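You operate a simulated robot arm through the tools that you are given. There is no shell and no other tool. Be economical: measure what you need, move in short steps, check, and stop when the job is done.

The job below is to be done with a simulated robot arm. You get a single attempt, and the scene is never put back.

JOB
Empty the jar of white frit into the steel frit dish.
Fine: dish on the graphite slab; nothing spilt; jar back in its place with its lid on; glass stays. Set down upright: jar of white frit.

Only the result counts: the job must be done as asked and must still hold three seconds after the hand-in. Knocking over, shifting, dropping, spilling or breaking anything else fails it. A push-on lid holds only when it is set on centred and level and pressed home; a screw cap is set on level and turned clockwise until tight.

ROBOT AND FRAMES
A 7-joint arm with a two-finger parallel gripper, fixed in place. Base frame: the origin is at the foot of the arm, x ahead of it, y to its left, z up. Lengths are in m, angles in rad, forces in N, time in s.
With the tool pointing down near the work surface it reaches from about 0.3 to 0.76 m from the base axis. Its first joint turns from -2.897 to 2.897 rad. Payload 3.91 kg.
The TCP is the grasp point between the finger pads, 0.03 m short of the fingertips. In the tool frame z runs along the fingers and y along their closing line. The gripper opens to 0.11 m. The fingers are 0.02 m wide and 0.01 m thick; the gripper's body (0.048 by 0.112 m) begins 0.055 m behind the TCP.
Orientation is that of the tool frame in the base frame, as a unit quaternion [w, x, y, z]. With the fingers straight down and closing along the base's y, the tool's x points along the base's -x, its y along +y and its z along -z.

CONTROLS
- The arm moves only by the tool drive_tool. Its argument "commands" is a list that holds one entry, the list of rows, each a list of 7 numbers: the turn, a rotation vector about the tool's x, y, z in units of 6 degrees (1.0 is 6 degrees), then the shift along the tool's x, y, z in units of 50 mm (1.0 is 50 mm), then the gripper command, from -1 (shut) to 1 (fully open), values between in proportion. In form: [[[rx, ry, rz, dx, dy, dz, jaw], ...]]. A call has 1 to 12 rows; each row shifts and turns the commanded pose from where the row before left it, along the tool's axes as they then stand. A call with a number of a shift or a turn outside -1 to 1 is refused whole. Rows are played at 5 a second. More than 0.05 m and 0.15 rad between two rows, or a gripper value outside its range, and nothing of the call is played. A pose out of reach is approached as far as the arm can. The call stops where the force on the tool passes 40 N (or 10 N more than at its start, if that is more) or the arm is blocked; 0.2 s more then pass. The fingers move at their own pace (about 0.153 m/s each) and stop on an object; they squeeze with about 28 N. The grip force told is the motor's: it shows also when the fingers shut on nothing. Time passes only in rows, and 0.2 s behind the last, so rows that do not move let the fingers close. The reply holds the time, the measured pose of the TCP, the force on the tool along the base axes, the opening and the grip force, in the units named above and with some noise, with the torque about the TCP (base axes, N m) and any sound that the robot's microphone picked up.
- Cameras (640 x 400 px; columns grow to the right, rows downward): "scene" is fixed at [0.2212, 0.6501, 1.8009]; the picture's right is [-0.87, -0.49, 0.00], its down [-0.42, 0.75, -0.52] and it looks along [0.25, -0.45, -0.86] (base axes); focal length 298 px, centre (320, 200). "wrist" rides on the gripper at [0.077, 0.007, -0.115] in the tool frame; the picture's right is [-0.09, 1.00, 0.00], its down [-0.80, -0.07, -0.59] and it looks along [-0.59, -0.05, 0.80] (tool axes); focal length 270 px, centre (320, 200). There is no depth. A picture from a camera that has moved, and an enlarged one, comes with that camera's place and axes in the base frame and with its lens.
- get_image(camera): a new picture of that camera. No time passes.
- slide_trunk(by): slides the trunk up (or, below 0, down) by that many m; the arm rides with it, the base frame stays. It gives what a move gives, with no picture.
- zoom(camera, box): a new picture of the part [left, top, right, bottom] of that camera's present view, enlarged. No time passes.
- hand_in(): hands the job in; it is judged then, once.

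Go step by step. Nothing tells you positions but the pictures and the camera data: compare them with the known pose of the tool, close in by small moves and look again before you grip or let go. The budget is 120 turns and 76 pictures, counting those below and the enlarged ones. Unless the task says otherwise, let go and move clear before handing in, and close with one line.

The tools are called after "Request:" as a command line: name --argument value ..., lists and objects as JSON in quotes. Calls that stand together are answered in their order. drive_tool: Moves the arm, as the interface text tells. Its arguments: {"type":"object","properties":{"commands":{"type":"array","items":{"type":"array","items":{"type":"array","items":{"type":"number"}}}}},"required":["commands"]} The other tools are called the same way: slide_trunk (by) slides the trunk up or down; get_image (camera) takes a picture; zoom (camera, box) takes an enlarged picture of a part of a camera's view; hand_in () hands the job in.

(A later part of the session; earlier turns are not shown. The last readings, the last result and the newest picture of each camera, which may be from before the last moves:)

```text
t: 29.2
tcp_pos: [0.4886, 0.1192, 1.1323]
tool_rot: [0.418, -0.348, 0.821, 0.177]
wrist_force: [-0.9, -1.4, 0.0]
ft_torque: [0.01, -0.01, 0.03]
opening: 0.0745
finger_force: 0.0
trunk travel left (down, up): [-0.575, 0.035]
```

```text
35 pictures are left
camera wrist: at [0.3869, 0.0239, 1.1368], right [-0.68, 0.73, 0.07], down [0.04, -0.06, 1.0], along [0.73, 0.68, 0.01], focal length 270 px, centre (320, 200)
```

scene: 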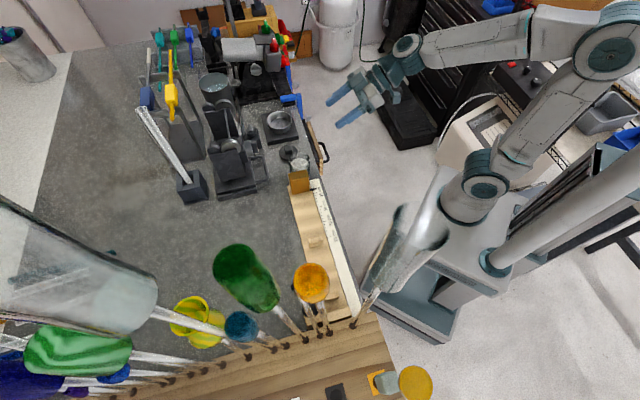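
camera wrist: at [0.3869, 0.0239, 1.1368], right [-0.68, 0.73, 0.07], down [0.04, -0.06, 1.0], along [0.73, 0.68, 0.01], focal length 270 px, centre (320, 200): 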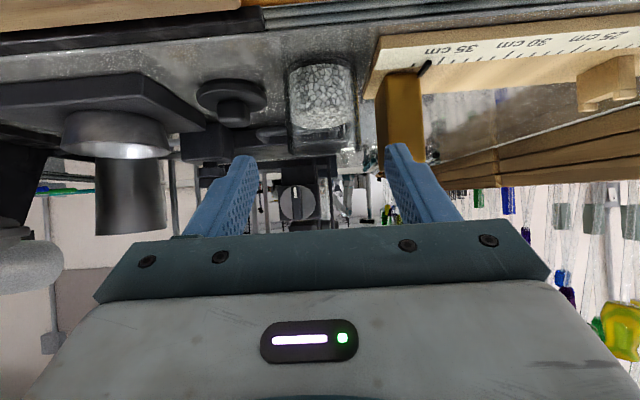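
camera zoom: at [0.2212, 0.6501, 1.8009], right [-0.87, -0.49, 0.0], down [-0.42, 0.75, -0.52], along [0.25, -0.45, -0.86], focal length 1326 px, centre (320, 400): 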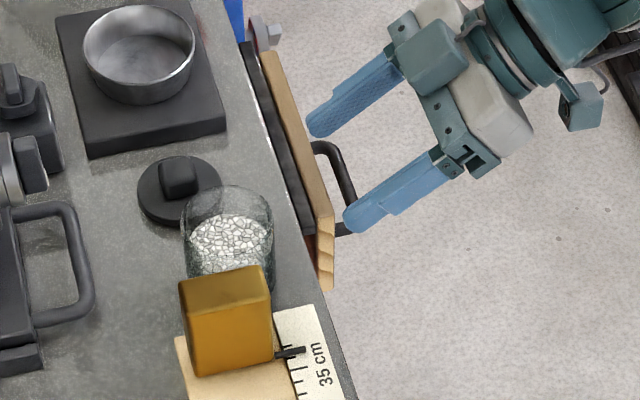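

The jar is centred on the approach line within about 2 mm. I advance halfway and check again.

Request:
drive_tool --commands '[[[0, 0, 0, 0, 0.02, 0.5, 0.36], [0, 0, 0, 0, 0, 0.5, 0.36], [0, 0, 0, 0, 0, 0.3, 0.36]]]'

Request:
zoom --camera "scene" --box '[270, 120, 350, 190]'

Request:
zoom --camera "wrist" --box '[200, 60, 460, 240]'

```text
t: 30.0
tcp_pos: [0.5223, 0.1594, 1.0944]
tool_rot: [0.418, -0.349, 0.82, 0.178]
wrist_force: [0.8, 0.0, 0.7]
ft_torque: [0.02, 0.01, -0.03]
opening: 0.0749
finger_force: 0.0
trunk travel left (down, up): [-0.575, 0.035]
```

```text
5.71 times, centred on (310, 155) of scene
camera zoom: at [0.2212, 0.6501, 1.8009], right [-0.87, -0.49, 0.0], down [-0.42, 0.75, -0.52], along [0.25, -0.45, -0.86], focal length 1705 px, centre (377, 457)
```

zoom: 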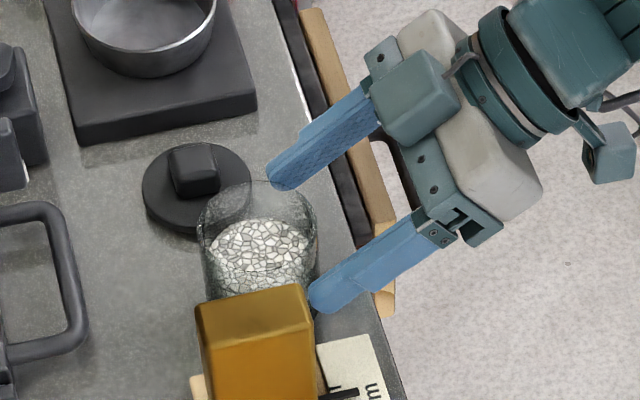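

```text
2.22 times, centred on (330, 150) of wrist
camera zoom: at [0.4229, 0.0637, 1.0989], right [-0.68, 0.73, 0.07], down [0.04, -0.06, 1.0], along [0.73, 0.68, 0.01], focal length 601 px, centre (298, 311)
```

zoom: 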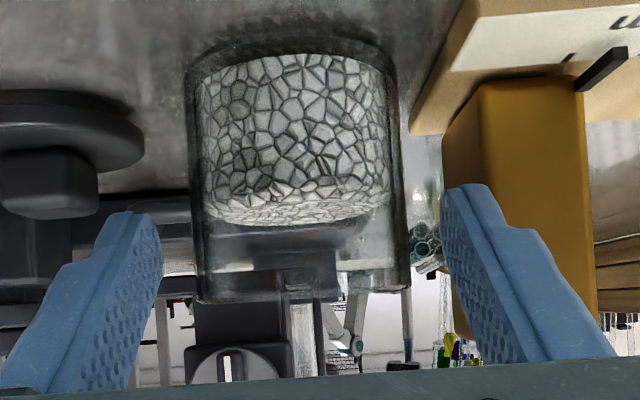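

Everything lines up, with about 7 mm of clearance to the brass block. I advance the rest.

Request:
drive_tool --commands '[[[0, 0, 0, 0, -0.02, 0.3, 0.36], [0, 0, 0, 0, 0, 0.3, 0.36], [0, 0, 0, 0, 0, 0.27, 0.36], [0, 0, 0, 0, 0, 0.2, 0.36]]]'

Request:
zoom --camera "scene" --box '[270, 120, 350, 190]'

Request:
zoom --camera "wrist" --box '[200, 60, 460, 240]'

```text
t: 31.0
tcp_pos: [0.5543, 0.1875, 1.0631]
tool_rot: [0.418, -0.348, 0.82, 0.178]
wrist_force: [0.1, 0.5, 0.0]
ft_torque: [0.02, 0.04, 0.0]
opening: 0.0747
finger_force: 0.1
trunk travel left (down, up): [-0.575, 0.035]
```

```text
5.71 times, centred on (310, 155) of scene
camera zoom: at [0.2212, 0.6501, 1.8009], right [-0.87, -0.49, 0.0], down [-0.42, 0.75, -0.52], along [0.25, -0.45, -0.86], focal length 1705 px, centre (377, 457)
```

zoom: 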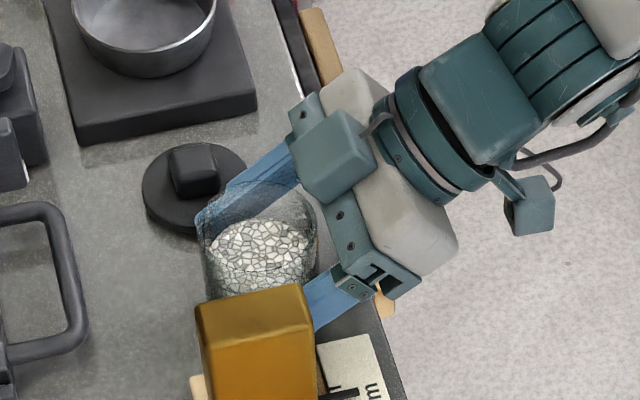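

```text
2.22 times, centred on (330, 150) of wrist
camera zoom: at [0.4534, 0.093, 1.0673], right [-0.68, 0.73, 0.07], down [0.04, -0.06, 1.0], along [0.73, 0.68, 0.01], focal length 601 px, centre (298, 311)
```

zoom: 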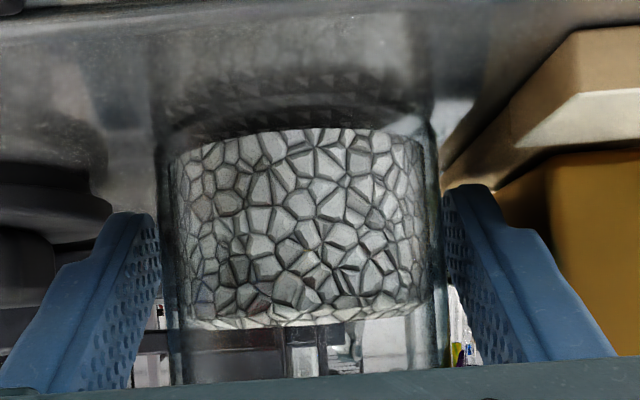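

Jar is well between the fingers with no contact. I close.

Request:
drive_tool --commands '[[[0, 0, 0, 0, 0, 0, 0.2], [0, 0, 0, 0, 0, 0, 0.0], [0, 0, 0, 0, 0, 0, 0.0], [0, 0, 0, 0, 0, 0, 0.0]]]'

```text
t: 32.0
tcp_pos: [0.5535, 0.1881, 1.063]
tool_rot: [0.418, -0.348, 0.82, 0.178]
wrist_force: [1.8, 1.7, 1.6]
ft_torque: [0.12, -0.05, -0.03]
opening: 0.0635
finger_force: 28.1
trunk travel left (down, up): [-0.575, 0.035]
```

Gripped at 0.0635. I lift straight up.

Request:
drive_tool --commands '[[[0, 0, 0, -0.162, 0, -0.117, 0.0], [0, 0, 0, -0.4, 0, -0.29, 0.0], [0, 0, 0, -0.6, 0, -0.434, 0.0], [0, 0, 0, -0.6, 0, -0.434, 0.0], [0, 0, 0, -0.4, 0, -0.29, 0.0]]]'

Request:
zoom --camera "scene" --box '[250, 90, 370, 190]'

```text
t: 33.2
tcp_pos: [0.5544, 0.1892, 1.1973]
tool_rot: [0.418, -0.347, 0.821, 0.176]
wrist_force: [0.9, -0.4, -2.7]
ft_torque: [0.0, -0.01, -0.01]
opening: 0.0636
finger_force: 27.9
trunk travel left (down, up): [-0.575, 0.035]
```

```text
4.00 times, centred on (310, 140) of scene
camera zoom: at [0.2212, 0.6501, 1.8009], right [-0.87, -0.49, 0.0], down [-0.42, 0.75, -0.52], along [0.25, -0.45, -0.86], focal length 1194 px, centre (360, 440)
```

zoom: 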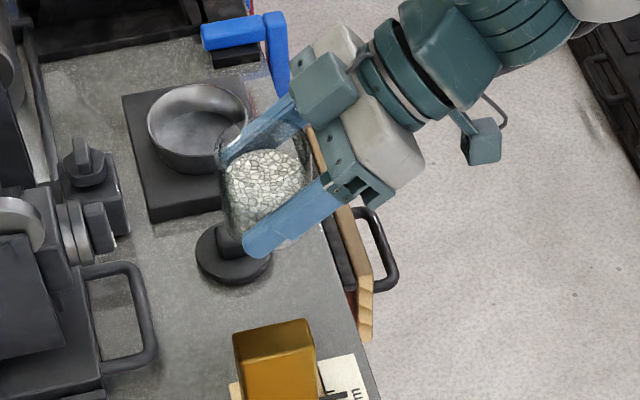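

Jar held (about 2.7 N). I yaw the wrist toward straight ahead, keeping the jar upright, and carry it over the dish.

Request:
drive_tool --commands '[[[0.811, 0, 0.587, 0, 0, 0, 0], [0.811, 0, 0.587, 0, 0, 0, 0], [0.811, 0, 0.587, 0, 0, 0, 0], [0.811, 0, 0.587, 0, 0, 0, 0], [0.811, 0, 0.587, 0, 0, 0, 0], [0.811, 0, 0.587, 0, 0, 0, 0], [0.811, 0, 0.587, 0, 0, 0, 0], [0, 0, 0, -0.335, -0.488, 0.51, 0], [0, 0, 0, -0.335, -0.488, 0.51, 0], [0, 0, 0, -0.335, -0.488, 0.51, 0], [0, 0, 0, -0.335, -0.488, 0.51, 0], [0, 0, 0, -0.335, -0.488, 0.51, 0]]]'

Request:
zoom --camera "scene" --box '[250, 70, 370, 170]'

```text
t: 35.8
tcp_pos: [0.7175, 0.0754, 1.186]
tool_rot: [0.454, -0.031, 0.89, 0.015]
wrist_force: [-0.1, -0.6, -1.7]
ft_torque: [0.01, 0.0, 0.03]
opening: 0.0636
finger_force: 27.9
out of reach, approached as far as the arm can: row 5
trunk travel left (down, up): [-0.575, 0.035]
```

```text
4.00 times, centred on (310, 120) of scene
camera zoom: at [0.2212, 0.6501, 1.8009], right [-0.87, -0.49, 0.0], down [-0.42, 0.75, -0.52], along [0.25, -0.45, -0.86], focal length 1194 px, centre (360, 520)
```

zoom: 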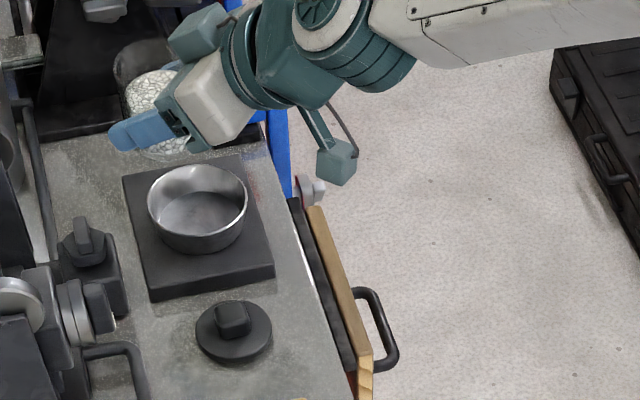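

The jar is over the dish now. I lower it, ease the pitch and start rolling the jar toward the dish centre.

Request:
drive_tool --commands '[[[0, 0, 0, 0.583, 0, 0.42, 0], [0, -1, 0, 0, 0, 0, 0], [0, -1, 0, 0, 0, 0, 0], [0, -1, 0, 0, 0, 0, 0], [0, 0, 0, 0, 0, 0, 0]]]'

Request:
zoom --camera "scene" --box '[250, 70, 350, 150]'

Request:
get_image --camera "wrist"

```text
t: 37.0
tcp_pos: [0.7159, 0.0776, 1.1493]
tool_rot: [0.588, -0.028, 0.808, 0.02]
wrist_force: [-0.9, 0.5, -3.0]
ft_torque: [0.0, 0.01, 0.0]
opening: 0.0638
finger_force: 28.3
trunk travel left (down, up): [-0.575, 0.035]
```

```text
5.00 times, centred on (300, 110) of scene
camera zoom: at [0.2212, 0.6501, 1.8009], right [-0.87, -0.49, 0.0], down [-0.42, 0.75, -0.52], along [0.25, -0.45, -0.86], focal length 1492 px, centre (420, 650)
```

zoom: 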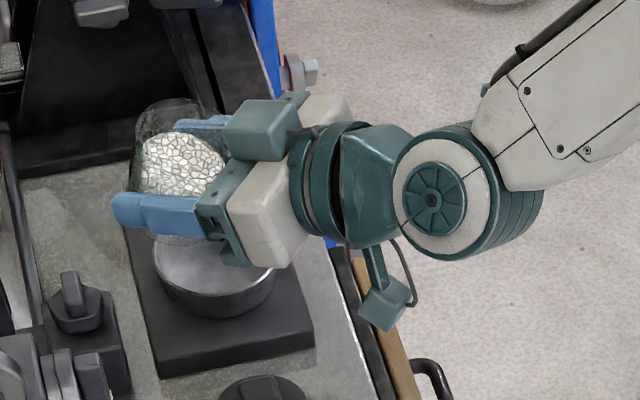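

```text
27 pictures are left
camera wrist: at [0.5826, 0.0749, 1.1111], right [-0.04, 1.0, 0.08], down [-0.31, -0.09, 0.94], along [0.95, 0.01, 0.32], focal length 270 px, centre (320, 200)
```

wrist: 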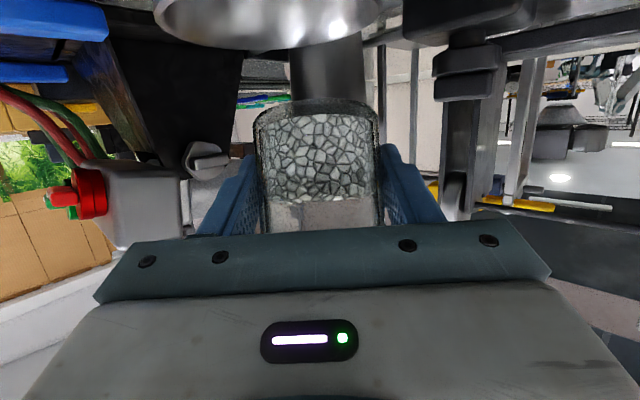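

Geometry looks right: the dish is just right of and below the jar. I roll in stages.

Request:
drive_tool --commands '[[[0, 0, 1, 0, 0, 0, 0], [0, 0, 1, 0, 0, 0, 0], [0, 0, 1, 0, 0, 0, 0], [0, 0, 1, 0, 0, 0, 0], [0, 0, 1, 0, 0, 0, 0], [0, 0, 1, 0, 0, 0, 0], [0, 0, 1, 0, 0, 0, 0], [0, 0, 0, 0, 0, 0, 0]]]'

Request:
zoom --camera "scene" --box '[250, 70, 350, 150]'

```text
t: 38.8
tcp_pos: [0.7148, 0.0773, 1.1518]
tool_rot: [0.541, 0.263, 0.765, 0.229]
wrist_force: [0.4, 0.2, -1.8]
ft_torque: [-0.07, -0.02, -0.01]
opening: 0.0638
finger_force: 27.9
trunk travel left (down, up): [-0.575, 0.035]
```

```text
5.00 times, centred on (300, 110) of scene
camera zoom: at [0.2212, 0.6501, 1.8009], right [-0.87, -0.49, 0.0], down [-0.42, 0.75, -0.52], along [0.25, -0.45, -0.86], focal length 1492 px, centre (420, 650)
```

zoom: 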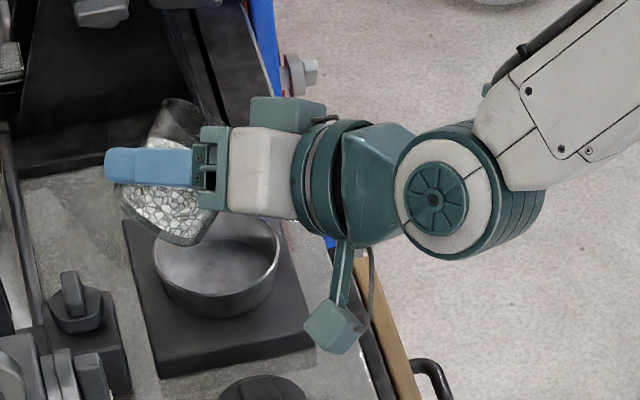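

The mouth is tipping toward the dish side; nothing has been lost. I continue rolling slowly.

Request:
drive_tool --commands '[[[0, 0, 1, 0, 0, 0, 0], [0, 0, 1, 0, 0, 0, 0], [0, 0, 1, 0, 0, 0, 0], [0, 0, 1, 0, 0, 0, 0], [0, 0, 1, 0, 0, 0, 0], [0, 0, 0, 0, 0, 0, 0]]]'

Request:
zoom --camera "scene" --box '[250, 70, 350, 150]'

```text
t: 40.2
tcp_pos: [0.7146, 0.0766, 1.1496]
tool_rot: [0.464, 0.453, 0.67, 0.361]
wrist_force: [0.0, -0.2, -2.2]
ft_torque: [-0.07, -0.02, 0.03]
opening: 0.0637
finger_force: 27.9
trunk travel left (down, up): [-0.575, 0.035]
```

```text
5.00 times, centred on (300, 110) of scene
camera zoom: at [0.2212, 0.6501, 1.8009], right [-0.87, -0.49, 0.0], down [-0.42, 0.75, -0.52], along [0.25, -0.45, -0.86], focal length 1492 px, centre (420, 650)
```

zoom: 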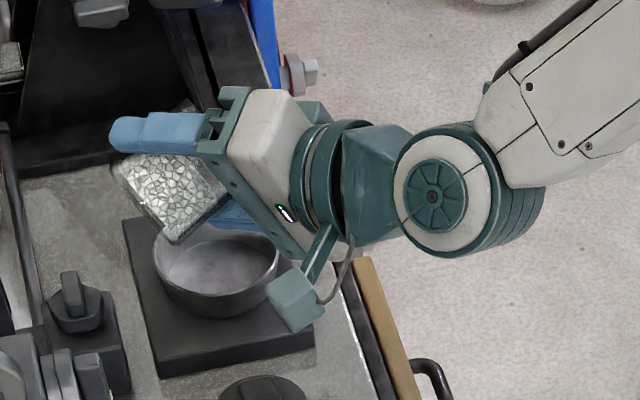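

Still inside at about 65° of tilt. I roll further.

Request:
drive_tool --commands '[[[0, 0, 1, 0, 0, 0, 0], [0, 0, 1, 0, 0, 0, 0], [0, 0, 1, 0, 0, 0, 0], [0, 0, 0, 0, 0, 0, 0], [0, 0, 0, 0, 0, 0, 0]]]'

Request:
zoom --camera "scene" --box '[250, 70, 350, 150]'

```text
t: 41.4
tcp_pos: [0.7144, 0.0768, 1.1505]
tool_rot: [0.402, 0.552, 0.591, 0.43]
wrist_force: [0.6, 0.0, -2.5]
ft_torque: [-0.02, 0.0, 0.01]
opening: 0.0638
finger_force: 28.0
trunk travel left (down, up): [-0.575, 0.035]
```

```text
5.00 times, centred on (300, 110) of scene
camera zoom: at [0.2212, 0.6501, 1.8009], right [-0.87, -0.49, 0.0], down [-0.42, 0.75, -0.52], along [0.25, -0.45, -0.86], focal length 1492 px, centre (420, 650)
```

zoom: 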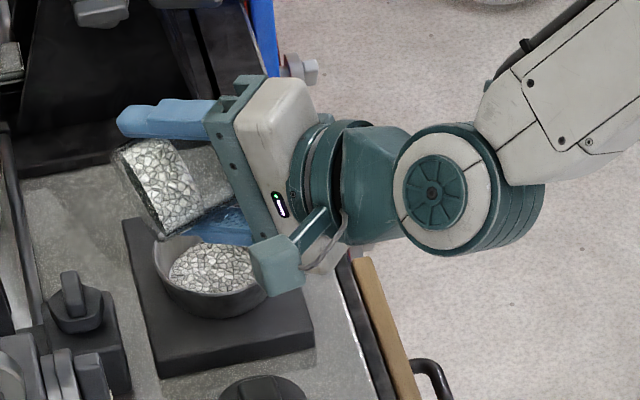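

Frit is falling into the dish. I keep rolling to empty the jar.

Request:
drive_tool --commands '[[[0, 0, 0, 0, 0, 0, 0], [0, 0, 0.7, 0, 0, 0, 0], [0, 0, 0.7, 0, 0, 0, 0], [0, 0, 0.7, 0, 0, 0, 0], [0, 0, 0.7, 0, 0, 0, 0], [0, 0, 0.7, 0, 0, 0, 0], [0, 0, 0.7, 0, 0, 0, 0], [0, 0, 0.7, 0, 0, 0, 0], [0, 0, 0.7, 0, 0, 0, 0], [0, 0, 0, 0, 0, 0, 0], [0, 0, 0, 0, 0, 0, 0]]]'

Request:
zoom --camera "scene" --box '[250, 70, 350, 150]'

```text
t: 43.8
tcp_pos: [0.7158, 0.076, 1.1512]
tool_rot: [0.26, 0.699, 0.406, 0.528]
wrist_force: [-0.7, 0.1, -2.2]
ft_torque: [-0.02, -0.02, -0.01]
opening: 0.0634
finger_force: 27.5
trunk travel left (down, up): [-0.575, 0.035]
```

```text
5.00 times, centred on (300, 110) of scene
camera zoom: at [0.2212, 0.6501, 1.8009], right [-0.87, -0.49, 0.0], down [-0.42, 0.75, -0.52], along [0.25, -0.45, -0.86], focal length 1492 px, centre (420, 650)
```

zoom: 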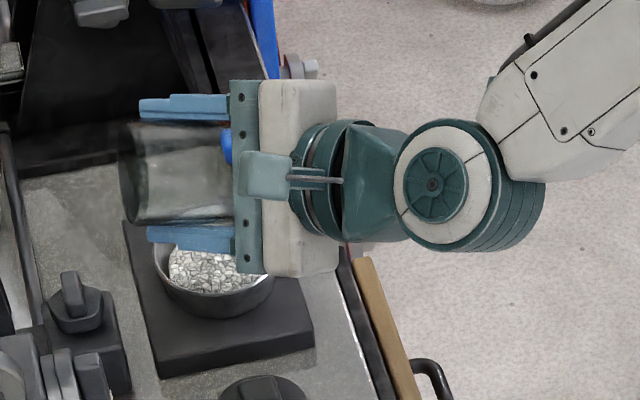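

The jar looks empty. I tip a little further, wait, and zoom to check.

Request:
drive_tool --commands '[[[0, 0, 1, 0, 0, 0, 0], [0, 0, 1, 0, 0, 0, 0], [0, 0, 1, 0, 0, 0, 0], [0, 0, 0, 0, 0, 0, 0], [0, 0, 0, 0, 0, 0, 0], [0, 0, 0, 0, 0, 0, 0], [0, 0, 0, 0, 0, 0, 0]]]'

Request:
zoom --camera "scene" --box '[260, 80, 320, 140]'

Request:
get_image --camera "wrist"

```text
t: 45.4
tcp_pos: [0.7151, 0.0766, 1.1502]
tool_rot: [0.175, 0.754, 0.292, 0.561]
wrist_force: [-1.5, -0.8, -2.6]
ft_torque: [0.01, -0.03, 0.01]
opening: 0.0632
finger_force: 27.4
trunk travel left (down, up): [-0.575, 0.035]
```

```text
6.67 times, centred on (290, 110) of scene
camera zoom: at [0.2212, 0.6501, 1.8009], right [-0.87, -0.49, 0.0], down [-0.42, 0.75, -0.52], along [0.25, -0.45, -0.86], focal length 1989 px, centre (520, 800)
```

zoom: 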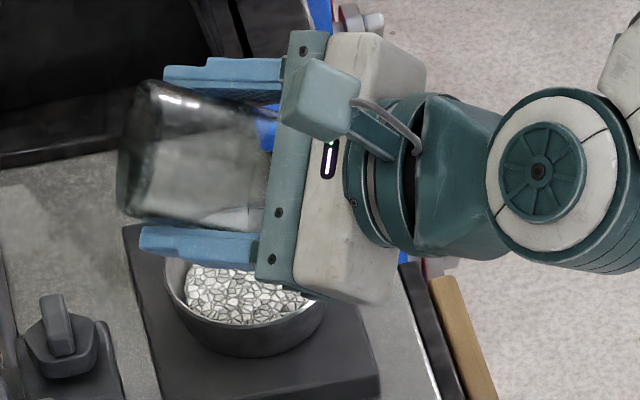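

```text
21 pictures are left
camera wrist: at [0.623, 0.1128, 1.2459], right [0.23, -0.82, 0.52], down [-0.74, -0.5, -0.45], along [0.63, -0.29, -0.72], focal length 270 px, centre (320, 200)
```

wrist: 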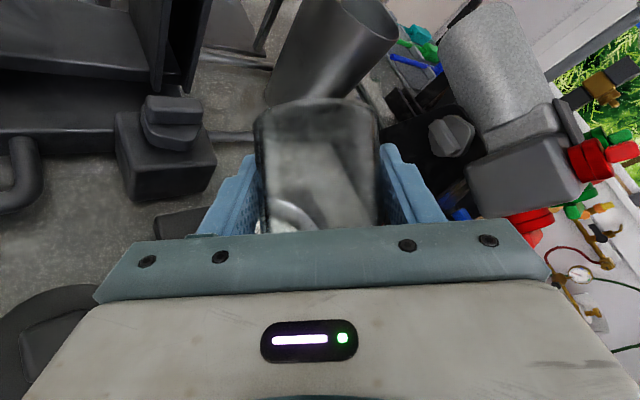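

The jar is empty and I see no spill. I roll back upright by reversing the motions.

Request:
drive_tool --commands '[[[0, 0, -1, 0, 0, 0, 0], [0, 0, -1, 0, 0, 0, 0], [0, 0, -1, 0, 0, 0, 0], [0, 0, -1, 0, 0, 0, 0], [0, 0, -1, 0, 0, 0, 0], [0, 0, -1, 0, 0, 0, 0], [0, 0, -1, 0, 0, 0, 0], [0, 0, -1, 0, 0, 0, 0], [0, 0, -1, 0, 0, 0, 0], [0, 0, -1, 0, 0, 0, 0], [0, 0, -1, 0, 0, 0, 0], [0, 0, -1, 0, 0, 0, 0]]]'

Request:
drive_tool --commands '[[[0, 0, -1, 0, 0, 0, 0], [0, 0, -1, 0, 0, 0, 0], [0, 0, -1, 0, 0, 0, 0], [0, 0, -1, 0, 0, 0, 0], [0, 0, -1, 0, 0, 0, 0], [0, 0, -1, 0, 0, 0, 0], [0, 0, -1, 0, 0, 0, 0], [0, 0, -1, 0, 0, 0, 0], [0, 0, -1, 0, 0, 0, 0], [0, 0, -1, 0, 0, 0, 0], [0, 0, -1, 0, 0, 0, 0], [0, 0, -0.6, 0, 0, 0, 0]]]'

Request:
drive_tool --commands '[[[0, 1, 0, 0, 0, 0, 0], [0, 1, 0, 0, 0, 0, 0], [0, 1, 0, 0, 0, 0, 0], [0, 0, 0, -0.583, 0, -0.42, 0], [0, 0, 0, 0, 0, 0, 0]]]'

Request:
zoom --camera "scene" --box '[250, 70, 350, 150]'

```text
t: 48.0
tcp_pos: [0.7158, 0.076, 1.1497]
tool_rot: [0.473, 0.437, 0.68, 0.351]
wrist_force: [0.0, 0.0, -3.0]
ft_torque: [-0.02, 0.01, 0.01]
opening: 0.0635
finger_force: 27.8
trunk travel left (down, up): [-0.575, 0.035]
```

```text
t: 50.6
tcp_pos: [0.7147, 0.0772, 1.1493]
tool_rot: [0.587, -0.028, 0.809, 0.018]
wrist_force: [-1.0, -0.5, -1.9]
ft_torque: [0.0, 0.03, 0.0]
opening: 0.0635
finger_force: 28.1
trunk travel left (down, up): [-0.575, 0.035]
```

```text
t: 51.8
tcp_pos: [0.7161, 0.077, 1.1846]
tool_rot: [0.454, -0.031, 0.891, 0.014]
wrist_force: [0.2, -0.3, -1.2]
ft_torque: [0.05, -0.03, -0.04]
opening: 0.0634
finger_force: 28.1
trunk travel left (down, up): [-0.575, 0.035]
```

```text
5.00 times, centred on (300, 110) of scene
camera zoom: at [0.2212, 0.6501, 1.8009], right [-0.87, -0.49, 0.0], down [-0.42, 0.75, -0.52], along [0.25, -0.45, -0.86], focal length 1492 px, centre (420, 650)
```

zoom: 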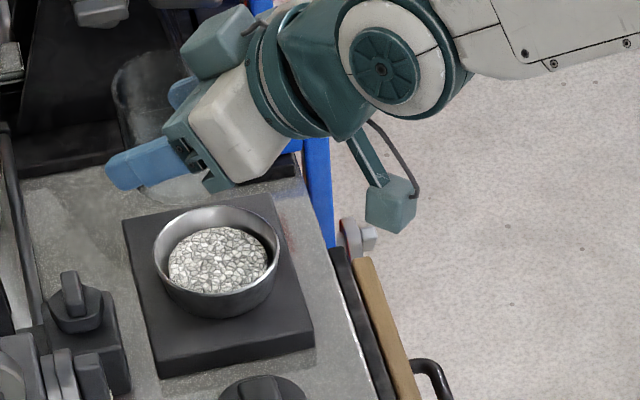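

All the frit is in the dish. I carry the empty jar back above its place and restore the heading.

Request:
drive_tool --commands '[[[0, 0, 0, 0.335, 0.488, -0.51, 0], [0, 0, 0, 0.335, 0.488, -0.51, 0], [0, 0, 0, 0.335, 0.488, -0.51, 0], [0, 0, 0, 0.335, 0.488, -0.51, 0], [0, 0, 0, 0.335, 0.488, -0.51, 0], [-0.811, 0, -0.587, 0, 0, 0, 0], [-0.811, 0, -0.587, 0, 0, 0, 0], [-0.811, 0, -0.587, 0, 0, 0, 0], [-0.811, 0, -0.587, 0, 0, 0, 0], [-0.811, 0, -0.587, 0, 0, 0, 0], [-0.811, 0, -0.587, 0, 0, 0, 0], [-0.811, 0, -0.587, 0, 0, 0, 0]]]'

Request:
drive_tool --commands '[[[0, 0, 0, 0, 0, 0, 0], [0, 0, 0, 0, 0, 0, 0]]]'

```text
t: 54.4
tcp_pos: [0.557, 0.1827, 1.1885]
tool_rot: [0.42, -0.32, 0.833, 0.165]
wrist_force: [-0.3, -2.0, -2.1]
ft_torque: [0.01, 0.03, 0.06]
opening: 0.0637
finger_force: 28.3
out of reach, approached as far as the arm can: row 9
trunk travel left (down, up): [-0.575, 0.035]
```

```text
t: 55.0
tcp_pos: [0.5569, 0.189, 1.1891]
tool_rot: [0.42, -0.322, 0.833, 0.162]
wrist_force: [0.5, 0.3, -3.0]
ft_torque: [0.0, -0.01, -0.05]
opening: 0.0632
finger_force: 28.1
trunk travel left (down, up): [-0.575, 0.035]
```

A small yaw was lost on the way. I correct it and re-measure.

Request:
drive_tool --commands '[[[-0.53, -0.1, -0.38, 0, 0, 0, 0], [0, 0, 0, 0, 0, 0, 0], [0, 0, 0, 0, 0, 0, 0]]]'

```text
t: 55.8
tcp_pos: [0.5565, 0.1881, 1.1884]
tool_rot: [0.42, -0.348, 0.819, 0.179]
wrist_force: [0.0, -0.2, -2.8]
ft_torque: [0.02, -0.03, 0.02]
opening: 0.0635
finger_force: 27.8
trunk travel left (down, up): [-0.575, 0.035]
```

Orientation is restored. I descend toward the original spot.

Request:
drive_tool --commands '[[[0, 0, 0, 0.4655, 0.01, 0.325, 0], [0, 0, 0, 0.4655, 0.01, 0.325, 0], [0, 0, 0, 0.4655, 0.01, 0.325, 0], [0, 0, 0, 0.4655, 0.01, 0.325, 0], [0, 0, 0, 0, 0, 0, 0]]]'

Request:
zoom --camera "scene" --box '[270, 120, 350, 190]'

Request:
zoom --camera "wrist" --box '[200, 60, 460, 240]'

```text
t: 57.0
tcp_pos: [0.5525, 0.1894, 1.0741]
tool_rot: [0.42, -0.349, 0.819, 0.179]
wrist_force: [0.3, -0.3, -1.5]
ft_torque: [-0.02, -0.02, 0.01]
opening: 0.0635
finger_force: 28.2
trunk travel left (down, up): [-0.575, 0.035]
```

```text
5.71 times, centred on (310, 155) of scene
camera zoom: at [0.2212, 0.6501, 1.8009], right [-0.87, -0.49, 0.0], down [-0.42, 0.75, -0.52], along [0.25, -0.45, -0.86], focal length 1705 px, centre (377, 457)
```

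zoom: 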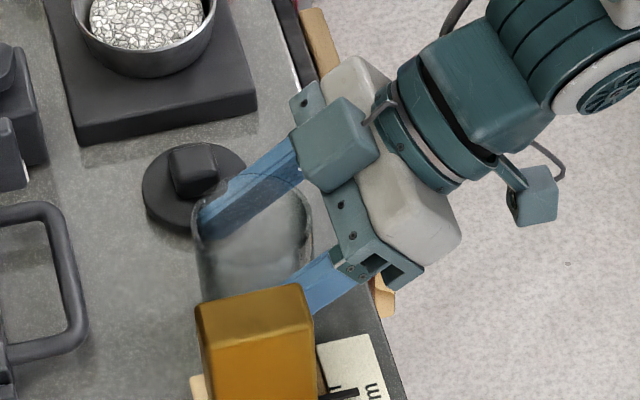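

```text
2.22 times, centred on (330, 150) of wrist
camera zoom: at [0.4519, 0.0942, 1.0778], right [-0.68, 0.73, 0.07], down [0.04, -0.06, 1.0], along [0.73, 0.68, 0.01], focal length 601 px, centre (298, 311)
```

zoom: 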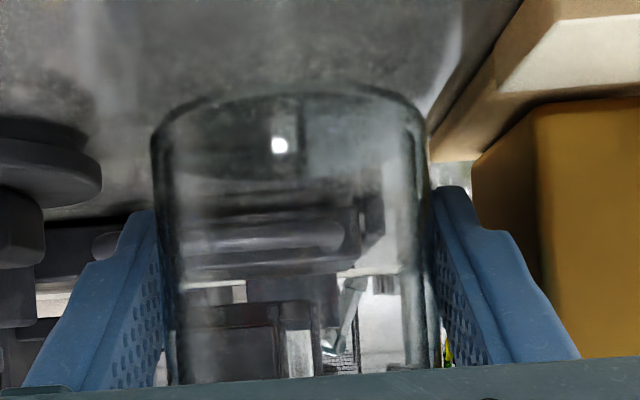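

On track. I lower slowly to contact.

Request:
drive_tool --commands '[[[0, 0, 0, 0.065, -0.03, 0.047, 0], [0, 0, 0, 0.065, 0, 0.047, 0], [0, 0, 0, 0, 0, 0, 0]]]'

Request:
drive_tool --commands '[[[0, 0, 0, 0.024, 0, 0.0176, 0], [0, 0, 0, 0.016, 0, 0.0117, 0], [0, 0, 0, 0, 0, 0, 0]]]'

```text
t: 57.8
tcp_pos: [0.554, 0.1888, 1.0675]
tool_rot: [0.419, -0.349, 0.819, 0.179]
wrist_force: [-0.5, 0.3, -1.1]
ft_torque: [-0.04, 0.0, 0.0]
opening: 0.0636
finger_force: 27.5
trunk travel left (down, up): [-0.575, 0.035]
```

```text
t: 58.6
tcp_pos: [0.5534, 0.1866, 1.065]
tool_rot: [0.422, -0.348, 0.818, 0.178]
wrist_force: [0.3, 1.5, 14.2]
ft_torque: [-0.07, 0.19, 0.03]
opening: 0.0635
finger_force: 28.4
trunk travel left (down, up): [-0.575, 0.035]
```

Jar is on the bench. I open to 0.075 and back straight out.

Request:
drive_tool --commands '[[[0, 0, 0, -0.016, 0, -0.0117, 0], [0, 0, 0, 0, 0, 0, 0.2], [0, 0, 0, 0, 0, 0, 0.36], [0, 0, 0, 0, 0, 0, 0.36]]]'

Request:
zoom --camera "wrist" --box '[200, 60, 460, 240]'

```text
t: 59.6
tcp_pos: [0.5534, 0.1886, 1.0666]
tool_rot: [0.419, -0.349, 0.819, 0.178]
wrist_force: [-0.6, -0.3, 0.0]
ft_torque: [0.01, 0.02, 0.02]
opening: 0.0751
finger_force: 0.0
trunk travel left (down, up): [-0.575, 0.035]
```

```text
2.22 times, centred on (330, 150) of wrist
camera zoom: at [0.453, 0.0928, 1.0691], right [-0.68, 0.73, 0.07], down [0.04, -0.06, 1.0], along [0.73, 0.68, 0.01], focal length 601 px, centre (298, 311)
```

zoom: 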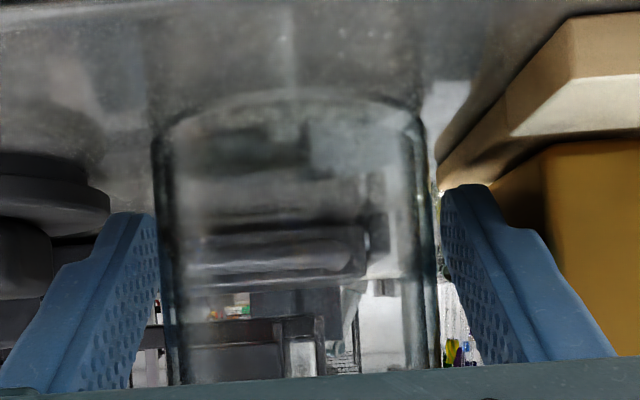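

Released cleanly. I back out along the approach, then rise and return the hand to vertical.

Request:
drive_tool --commands '[[[0, 0, 0, 0, 0, -0.4, 0.36], [0, 0, 0, 0, 0, -0.8, 0.36], [0, 0, 0, 0, 0, -0.8, 0.36], [0, 0, 0, 0, 0, -0.6, 0.36], [0, 0, 0, -0.425, -0.025, -0.47, 0.36], [0, 0, 0, -0.425, -0.025, -0.47, 0.36], [0, 0, 0, -0.425, -0.025, -0.47, 0.36], [0, 0, 0, -0.425, -0.025, -0.47, 0.36]]]'

Request:
drive_tool --commands '[[[0, 1, 0, 0, 0, 0, 0.0], [0, 1, 0, 0, 0, 0, 0.0], [0, 1, 0, 0, 0, 0, 0.0], [0, 1, 0, 0, 0, 0, 0.0], [0, 1, 0, 0, 0, 0, 0.0], [0, 1, 0, 0, 0, 0, 0.0], [0, 1, 0, 0, 0, 0, 0.0], [0, 1, 0, 0, 0, 0, 0.0], [0, 1, 0, 0, 0, 0, 0.0], [0, 0, 0, 0, 0, 0, -0.09]]]'

Request:
drive_tool --commands '[[[0, 0, 1, 0, 0, 0, -0.09], [0, 0, 1, 0, 0, 0, -0.09], [0, 0, 1, 0, 0, 0, -0.09], [0, 0, 1, 0, 0, 0, -0.09], [0, 0, 1, 0, 0, 0, -0.09], [0, 0, 1, 0, 0, 0, -0.09], [0, 0, 1, 0, 0, 0, -0.09], [0, 0, 1, 0, 0, 0, -0.09], [0, 0, 1, 0, 0, 0, -0.09], [0, 0, 1, 0, 0, 0, -0.09], [0, 0, 1, 0, 0, 0, -0.09], [0, 0, 1, 0, 0, 0, -0.09]]]'

Request:
drive_tool --commands '[[[0, 0, 1, 0, 0, 0, -0.09], [0, 0, 1, 0, 0, 0, -0.09], [0, 0, 1, 0, 0, 0, -0.09], [0, 0, 0, 0, 0, 0, -0.09]]]'

```text
t: 61.4
tcp_pos: [0.4635, 0.0881, 1.2684]
tool_rot: [0.419, -0.35, 0.818, 0.18]
wrist_force: [-0.1, -0.1, -0.4]
ft_torque: [0.02, 0.0, 0.04]
opening: 0.0747
finger_force: 0.1
trunk travel left (down, up): [-0.575, 0.035]
```

```text
t: 63.6
tcp_pos: [0.4644, 0.0913, 1.2688]
tool_rot: [0.026, -0.393, 0.919, 0.007]
wrist_force: [-0.7, 0.6, -0.2]
ft_torque: [-0.01, 0.01, 0.04]
opening: 0.0503
finger_force: 0.0
out of reach, approached as far as the arm can: row 7
trunk travel left (down, up): [-0.575, 0.035]
```

```text
t: 66.2
tcp_pos: [0.4656, 0.0885, 1.2684]
tool_rot: [0.017, 0.223, 0.974, 0.023]
wrist_force: [-0.3, -0.1, -1.0]
ft_torque: [-0.02, -0.01, 0.0]
opening: 0.05
finger_force: 0.1
trunk travel left (down, up): [-0.575, 0.035]
```

```text
t: 67.2
tcp_pos: [0.458, 0.0775, 1.2604]
tool_rot: [0.014, 0.371, 0.928, 0.025]
wrist_force: [0.2, 0.7, 0.3]
ft_torque: [0.03, -0.02, 0.01]
opening: 0.0502
finger_force: 0.1
out of reach, approached as far as the arm can: row 3
trunk travel left (down, up): [-0.575, 0.035]
```

A small tilt remains after the reversed turn. I correct it while moving above the lid and check.

Request:
drive_tool --commands '[[[0, 0, 0, -0.313, 0.658, 0.1, -0.09], [0.545, 0.07, 0.08, 0, 0, 0, -0.09], [0, 0, 0, -0.313, 0.658, 0.24, -0.09], [0, 0, 0, -0.313, 0.658, 0.24, -0.09], [0, 0, 0, -0.313, 0.658, 0.24, -0.09], [0, 0, 0, -0.313, 0.658, 0.24, -0.09], [0, 0, 0, 0, 0, 0, -0.09]]]'

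Request:
get_image --camera "wrist"

```text
t: 68.8
tcp_pos: [0.548, 0.0406, 1.163]
tool_rot: [0.0, 0.375, 0.927, 0.0]
wrist_force: [0.1, 0.1, 0.2]
ft_torque: [-0.01, 0.01, -0.01]
opening: 0.0503
finger_force: 0.1
out of reach, approached as far as the arm can: row 1, 2, 3, 4, 5, 6
trunk travel left (down, up): [-0.575, 0.035]
```

```text
16 pictures are left
camera wrist: at [0.4963, 0.0998, 1.2777], right [0.76, 0.66, 0.0], down [0.53, -0.61, 0.59], along [0.39, -0.45, -0.8], focal length 270 px, centre (320, 200)
```

wrist: 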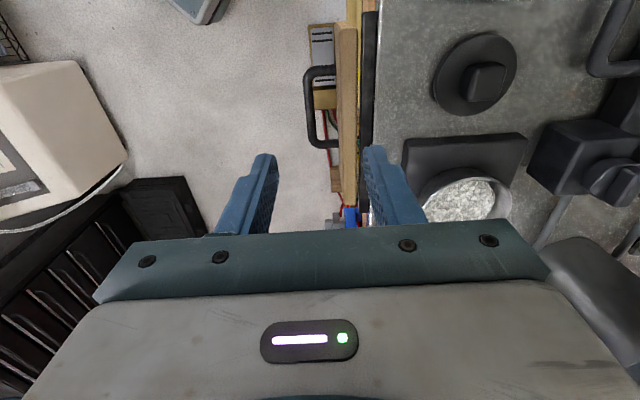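

The arm stopped short of the target. I send an idle row to see whether it continues.

Request:
drive_tool --commands '[[[0, 0, 0, 0, 0, 0, -0.09]]]'

Request:
get_image --camera "scene"

```text
t: 69.2
tcp_pos: [0.5479, 0.042, 1.164]
tool_rot: [0.0, 0.374, 0.927, -0.001]
wrist_force: [-0.7, 0.4, -0.3]
ft_torque: [-0.02, -0.04, 0.0]
opening: 0.0501
finger_force: 0.0
trunk travel left (down, up): [-0.575, 0.035]
```

```text
15 pictures are left
```

scene: 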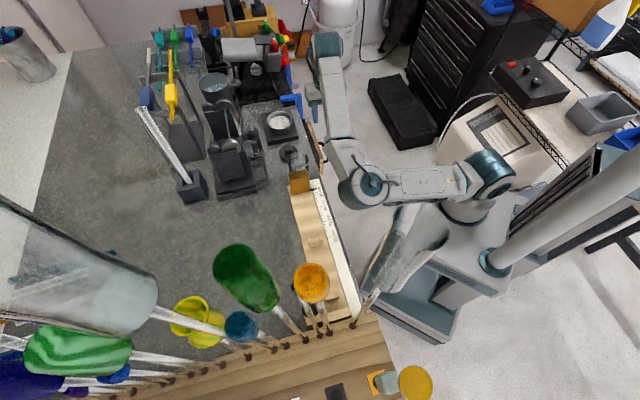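

The elbow has swung out and a wrist joint seems near its limit. The knob is square, so I can grip it a quarter turn round. I unwind the yaw by 90° after rising a little.

Request:
drive_tool --commands '[[[0, 0, 0, 0, 0, -0.6, -0.09], [0, 0, 0, 0, 0, -0.6, -0.09], [0, 0, -1, 0, 0, 0, -0.09], [0, 0, -1, 0, 0, 0, -0.09], [0, 0, -1, 0, 0, 0, -0.09], [0, 0, -1, 0, 0, 0, -0.09], [0, 0, -1, 0, 0, 0, -0.09], [0, 0, -1, 0, 0, 0, -0.09], [0, 0, -1, 0, 0, 0, -0.09], [0, 0, -1, 0, 0, 0, -0.09]]]'

Request:
drive_tool --commands '[[[0, 0, -1, 0, 0, 0, -0.09], [0, 0, -1, 0, 0, 0, -0.09], [0, 0, -1, 0, 0, 0, -0.09], [0, 0, -1, 0, 0, 0, -0.09], [0, 0, -1, 0, 0, 0, -0.09], [0, 0, -1, 0, 0, 0, -0.09], [0, 0, -1, 0, 0, 0, -0.09], [0, 0, 0, 0, 0, 0, -0.09]]]'

Request:
get_image --camera "scene"

```text
t: 71.4
tcp_pos: [0.5354, 0.0309, 1.2223]
tool_rot: [-0.001, -0.033, 0.999, -0.001]
wrist_force: [0.4, 0.2, 1.7]
ft_torque: [-0.01, -0.02, -0.04]
opening: 0.0503
finger_force: 0.0
out of reach, approached as far as the arm can: row 1, 2
trunk travel left (down, up): [-0.575, 0.035]
```

```text
t: 73.2
tcp_pos: [0.5357, 0.0292, 1.2214]
tool_rot: [-0.001, -0.389, 0.921, 0.0]
wrist_force: [0.6, 0.2, 0.6]
ft_torque: [0.0, 0.02, 0.0]
opening: 0.0504
finger_force: 0.0
trunk travel left (down, up): [-0.575, 0.035]
```

```text
14 pictures are left
```

scene: 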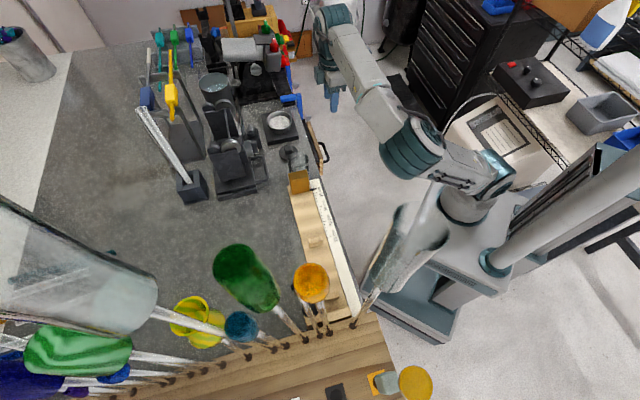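

The elbow is back in a good posture. Now to above the lid with this yaw.

Request:
drive_tool --commands '[[[0, 0, 0, -0.725, 0.0585, 0.305, -0.09], [0, 0, 0, -0.725, 0.0585, 0.305, -0.09], [0, 0, 0, -0.725, 0.0585, 0.305, -0.09], [0, 0, 0, -0.725, 0.0585, 0.305, -0.09], [0, 0, 0, 0, 0, 0, -0.09]]]'

Request:
get_image --camera "wrist"

```text
t: 74.4
tcp_pos: [0.6258, 0.1409, 1.1597]
tool_rot: [-0.001, -0.388, 0.921, 0.001]
wrist_force: [0.3, 0.1, -0.9]
ft_torque: [0.0, -0.02, 0.03]
opening: 0.0501
finger_force: 0.0
trunk travel left (down, up): [-0.575, 0.035]
```

```text
13 pictures are left
camera wrist: at [0.5671, 0.0908, 1.2735], right [-0.65, 0.76, 0.0], down [0.61, 0.52, 0.59], along [0.45, 0.39, -0.81], focal length 270 px, centre (320, 200)
```

wrist: 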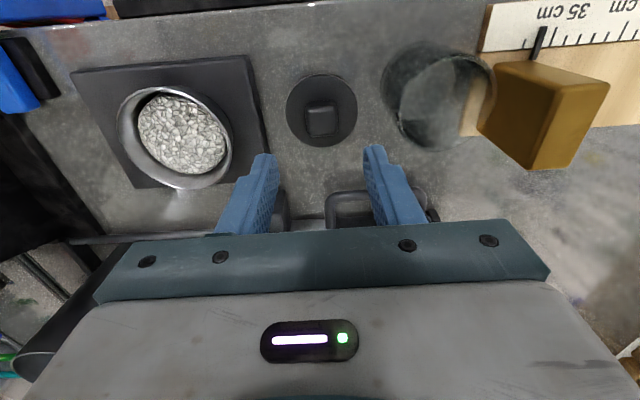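

Bench is clean and the lid sits centred below the hand. I descend around the knob and grip it.

Request:
drive_tool --commands '[[[0, 0, 0, -0.04, 0, 0.5, -0.09], [0, 0, 0, 0, 0, 0.6, -0.09], [0, 0, 0, 0, 0, 0.5, -0.09], [0, 0, 0, 0, 0, 0.1, -0.09], [0, 0, 0, 0, 0, 0, -0.09]]]'

Request:
zoom --camera "wrist" --box '[220, 80, 480, 240]'

```text
t: 75.6
tcp_pos: [0.6295, 0.1428, 1.0756]
tool_rot: [-0.001, -0.389, 0.921, 0.0]
wrist_force: [-0.2, -0.1, 0.2]
ft_torque: [0.06, -0.01, 0.02]
opening: 0.0499
finger_force: 0.0
trunk travel left (down, up): [-0.575, 0.035]
```

```text
2.46 times, centred on (350, 160) of wrist
camera zoom: at [0.5703, 0.0926, 1.1899], right [-0.65, 0.76, 0.0], down [0.61, 0.52, 0.59], along [0.45, 0.39, -0.81], focal length 665 px, centre (246, 298)
```

zoom: 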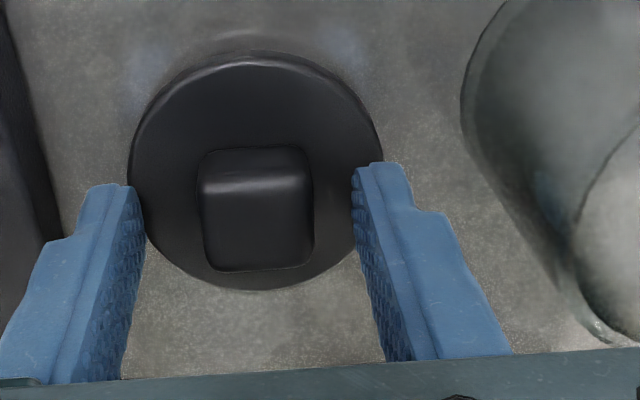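

The knob is about 2 mm toward the camera from the TCP, so I centre it, grip and lift.

Request:
drive_tool --commands '[[[0, 0, 0, 0.036, 0, 0.02, -0.09], [0, 0, 0, 0, 0, 0, -0.4], [0, 0, 0, 0, 0, 0, -0.8], [0, 0, 0, 0, 0, 0, -0.8], [0, 0, 0, 0, 0, 0, -0.8]]]'

Request:
drive_tool --commands '[[[0, 0, 0, 0, 0, -0.2, -0.8], [0, 0, 0, 0, 0, -0.6, -0.8], [0, 0, 0, 0, 0, -0.8, -0.8], [0, 0, 0, 0, 0, -0.4, -0.8], [0, 0, 0, 0, 0, 0, -0.8]]]'

```text
t: 76.8
tcp_pos: [0.6284, 0.1417, 1.0761]
tool_rot: [-0.001, -0.389, 0.921, 0.001]
wrist_force: [0.3, -0.5, -0.5]
ft_torque: [0.01, 0.0, 0.0]
opening: 0.0246
finger_force: 28.0
trunk travel left (down, up): [-0.575, 0.035]
```

```text
t: 78.0
tcp_pos: [0.6292, 0.1419, 1.1751]
tool_rot: [-0.002, -0.388, 0.922, 0.0]
wrist_force: [-0.4, -0.1, 0.2]
ft_torque: [-0.01, -0.03, -0.02]
opening: 0.0249
finger_force: 28.0
trunk travel left (down, up): [-0.575, 0.035]
```

I carry the lid over the jar and check alignment.

Request:
drive_tool --commands '[[[0, 0, 0, 0.193, 0.855, 0, -0.8], [0, 0, 0, 0.193, 0.855, 0, -0.8], [0, 0, 0, 0, 0, 0, -0.8], [0, 0, 0, 0, 0, 0, -0.8]]]'

Request:
zoom --camera "wrist" --box '[220, 70, 480, 240]'

Request:
zoom --camera "scene" --box '[270, 120, 340, 180]'

```text
t: 79.0
tcp_pos: [0.5532, 0.1877, 1.176]
tool_rot: [-0.001, -0.389, 0.921, 0.0]
wrist_force: [0.3, -0.2, -1.2]
ft_torque: [0.0, -0.01, 0.04]
opening: 0.0248
finger_force: 27.9
trunk travel left (down, up): [-0.575, 0.035]
```

```text
2.35 times, centred on (350, 155) of wrist
camera zoom: at [0.4946, 0.137, 1.2892], right [-0.65, 0.76, 0.0], down [0.61, 0.52, 0.59], along [0.45, 0.39, -0.81], focal length 636 px, centre (249, 306)
```

zoom: 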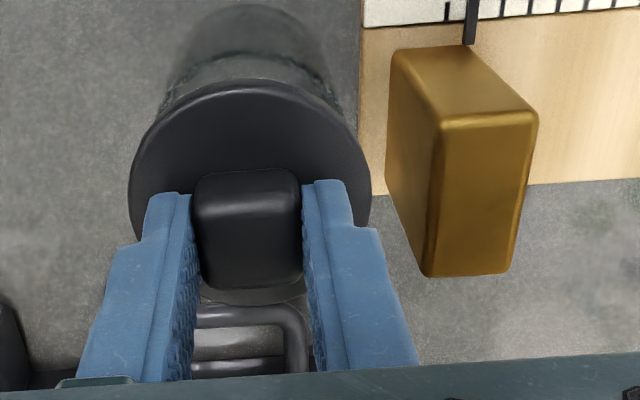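

```text
6.67 times, centred on (305, 150) of scene
camera zoom: at [0.2212, 0.6501, 1.8009], right [-0.87, -0.49, 0.0], down [-0.42, 0.75, -0.52], along [0.25, -0.45, -0.86], focal length 1989 px, centre (420, 533)
```

zoom: 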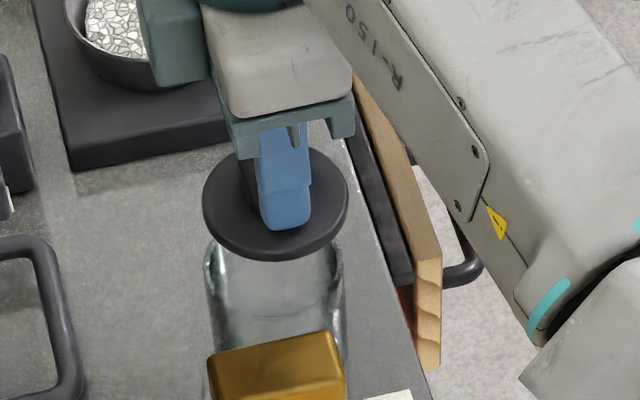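

The lid is aligned laterally. I lower close to the rim and check.

Request:
drive_tool --commands '[[[0, 0, 0, 0, 0, 0.2, -0.8], [0, 0, 0, 0, 0, 0.12, -0.8], [0, 0, 0, 0, 0, 0, -0.8]]]'

Request:
zoom --camera "wrist" --box '[220, 70, 480, 240]'

Request:
zoom --camera "scene" --box '[270, 120, 340, 180]'

```text
t: 79.8
tcp_pos: [0.5528, 0.1868, 1.1584]
tool_rot: [-0.002, -0.389, 0.921, 0.001]
wrist_force: [0.4, 0.6, -0.1]
ft_torque: [0.0, -0.02, -0.02]
opening: 0.0247
finger_force: 27.8
trunk travel left (down, up): [-0.575, 0.035]
```

```text
2.35 times, centred on (350, 155) of wrist
camera zoom: at [0.4945, 0.1371, 1.2725], right [-0.65, 0.76, 0.0], down [0.61, 0.53, 0.59], along [0.45, 0.39, -0.81], focal length 636 px, centre (249, 306)
```

zoom: 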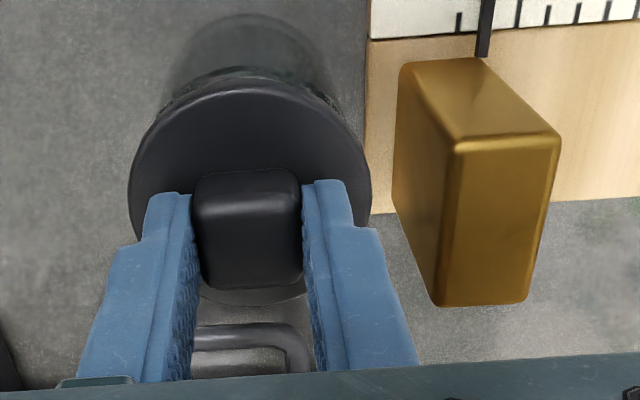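

```text
6.67 times, centred on (305, 150) of scene
camera zoom: at [0.2212, 0.6501, 1.8009], right [-0.87, -0.49, 0.0], down [-0.42, 0.75, -0.52], along [0.25, -0.45, -0.86], focal length 1989 px, centre (420, 533)
```

zoom: 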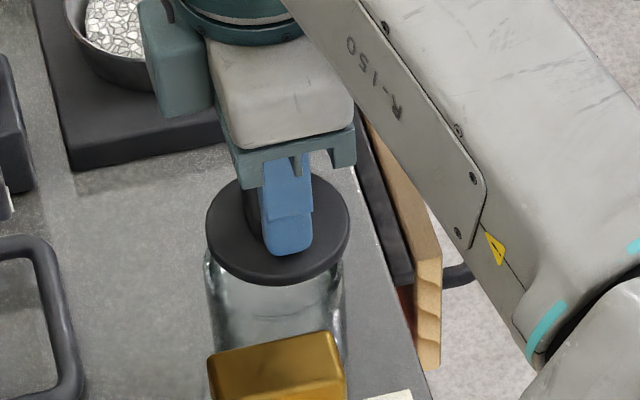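

Lid is about 2 mm toward the base, so I nudge it and lower to contact.

Request:
drive_tool --commands '[[[0, 0, 0, -0.04, -0.012, 0, -0.8], [0, 0, 0, 0, 0, 0.08, -0.8], [0, 0, 0, 0, 0, 0.06, -0.8], [0, 0, 0, 0, 0, 0, -0.8]]]'

```text
t: 80.8
tcp_pos: [0.554, 0.1901, 1.1516]
tool_rot: [-0.002, -0.389, 0.921, 0.001]
wrist_force: [0.6, 0.8, -1.3]
ft_torque: [0.0, 0.05, 0.02]
opening: 0.0246
finger_force: 27.5
trunk travel left (down, up): [-0.575, 0.035]
```

Request:
drive_tool --commands '[[[0, 0, 0, 0, 0, 0.06, -0.8], [0, 0, 0, 0, 0, 0.06, -0.8], [0, 0, 0, 0, 0, 0, -0.8]]]'

Request:
zoom --camera "scene" --box '[270, 120, 340, 180]'

```text
t: 81.6
tcp_pos: [0.5542, 0.1883, 1.1448]
tool_rot: [0.0, -0.389, 0.921, 0.0]
wrist_force: [0.2, 0.2, -0.2]
ft_torque: [0.01, -0.01, -0.02]
opening: 0.0247
finger_force: 28.2
trunk travel left (down, up): [-0.575, 0.035]
```

```text
6.67 times, centred on (305, 150) of scene
camera zoom: at [0.2212, 0.6501, 1.8009], right [-0.87, -0.49, 0.0], down [-0.42, 0.75, -0.52], along [0.25, -0.45, -0.86], focal length 1989 px, centre (420, 533)
```

zoom: 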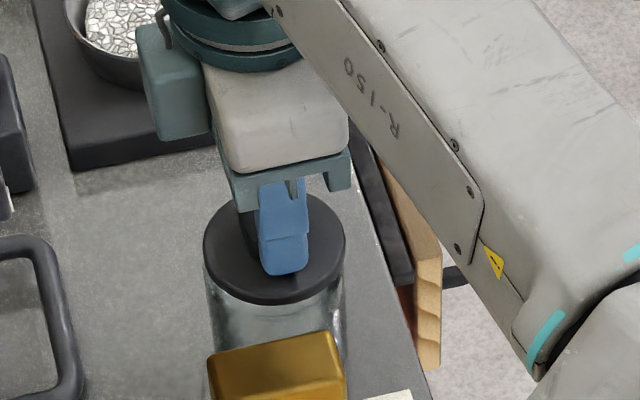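

The lid is centred and entering freely. I press on down.

Request:
drive_tool --commands '[[[0, 0, 0, 0, 0, 0.05, -0.8], [0, 0, 0, 0, 0, 0.05, -0.8], [0, 0, 0, 0, 0, 0, -0.8]]]'

```text
t: 82.4
tcp_pos: [0.5555, 0.1865, 1.141]
tool_rot: [-0.002, -0.39, 0.921, 0.0]
wrist_force: [-0.1, 0.3, -0.2]
ft_torque: [-0.01, 0.03, -0.01]
opening: 0.0245
finger_force: 27.8
trunk travel left (down, up): [-0.575, 0.035]
```

Request:
drive_tool --commands '[[[0, 0, 0, 0, 0, 0.03, -0.8], [0, 0, 0, 0, 0, 0.03, -0.8], [0, 0, 0, 0, 0, 0.03, -0.8], [0, 0, 0, 0, 0, 0, -0.8]]]'

```text
t: 83.4
tcp_pos: [0.5558, 0.1889, 1.1366]
tool_rot: [0.0, -0.389, 0.921, 0.001]
wrist_force: [0.3, 1.2, 0.4]
ft_torque: [0.01, -0.04, -0.02]
opening: 0.0246
finger_force: 28.3
trunk travel left (down, up): [-0.575, 0.035]
```

Request:
drive_tool --commands '[[[0, 0, 0, 0, 0, 0.03, -0.8], [0, 0, 0, 0, 0, 0.03, -0.8], [0, 0, 0, 0, 0, 0, -0.8]]]'

```text
t: 84.2
tcp_pos: [0.5544, 0.1897, 1.1353]
tool_rot: [0.002, -0.389, 0.921, -0.001]
wrist_force: [6.1, 4.0, 27.8]
ft_torque: [0.16, -0.3, 0.0]
opening: 0.0245
finger_force: 27.9
trunk travel left (down, up): [-0.575, 0.035]
heard: snap
```

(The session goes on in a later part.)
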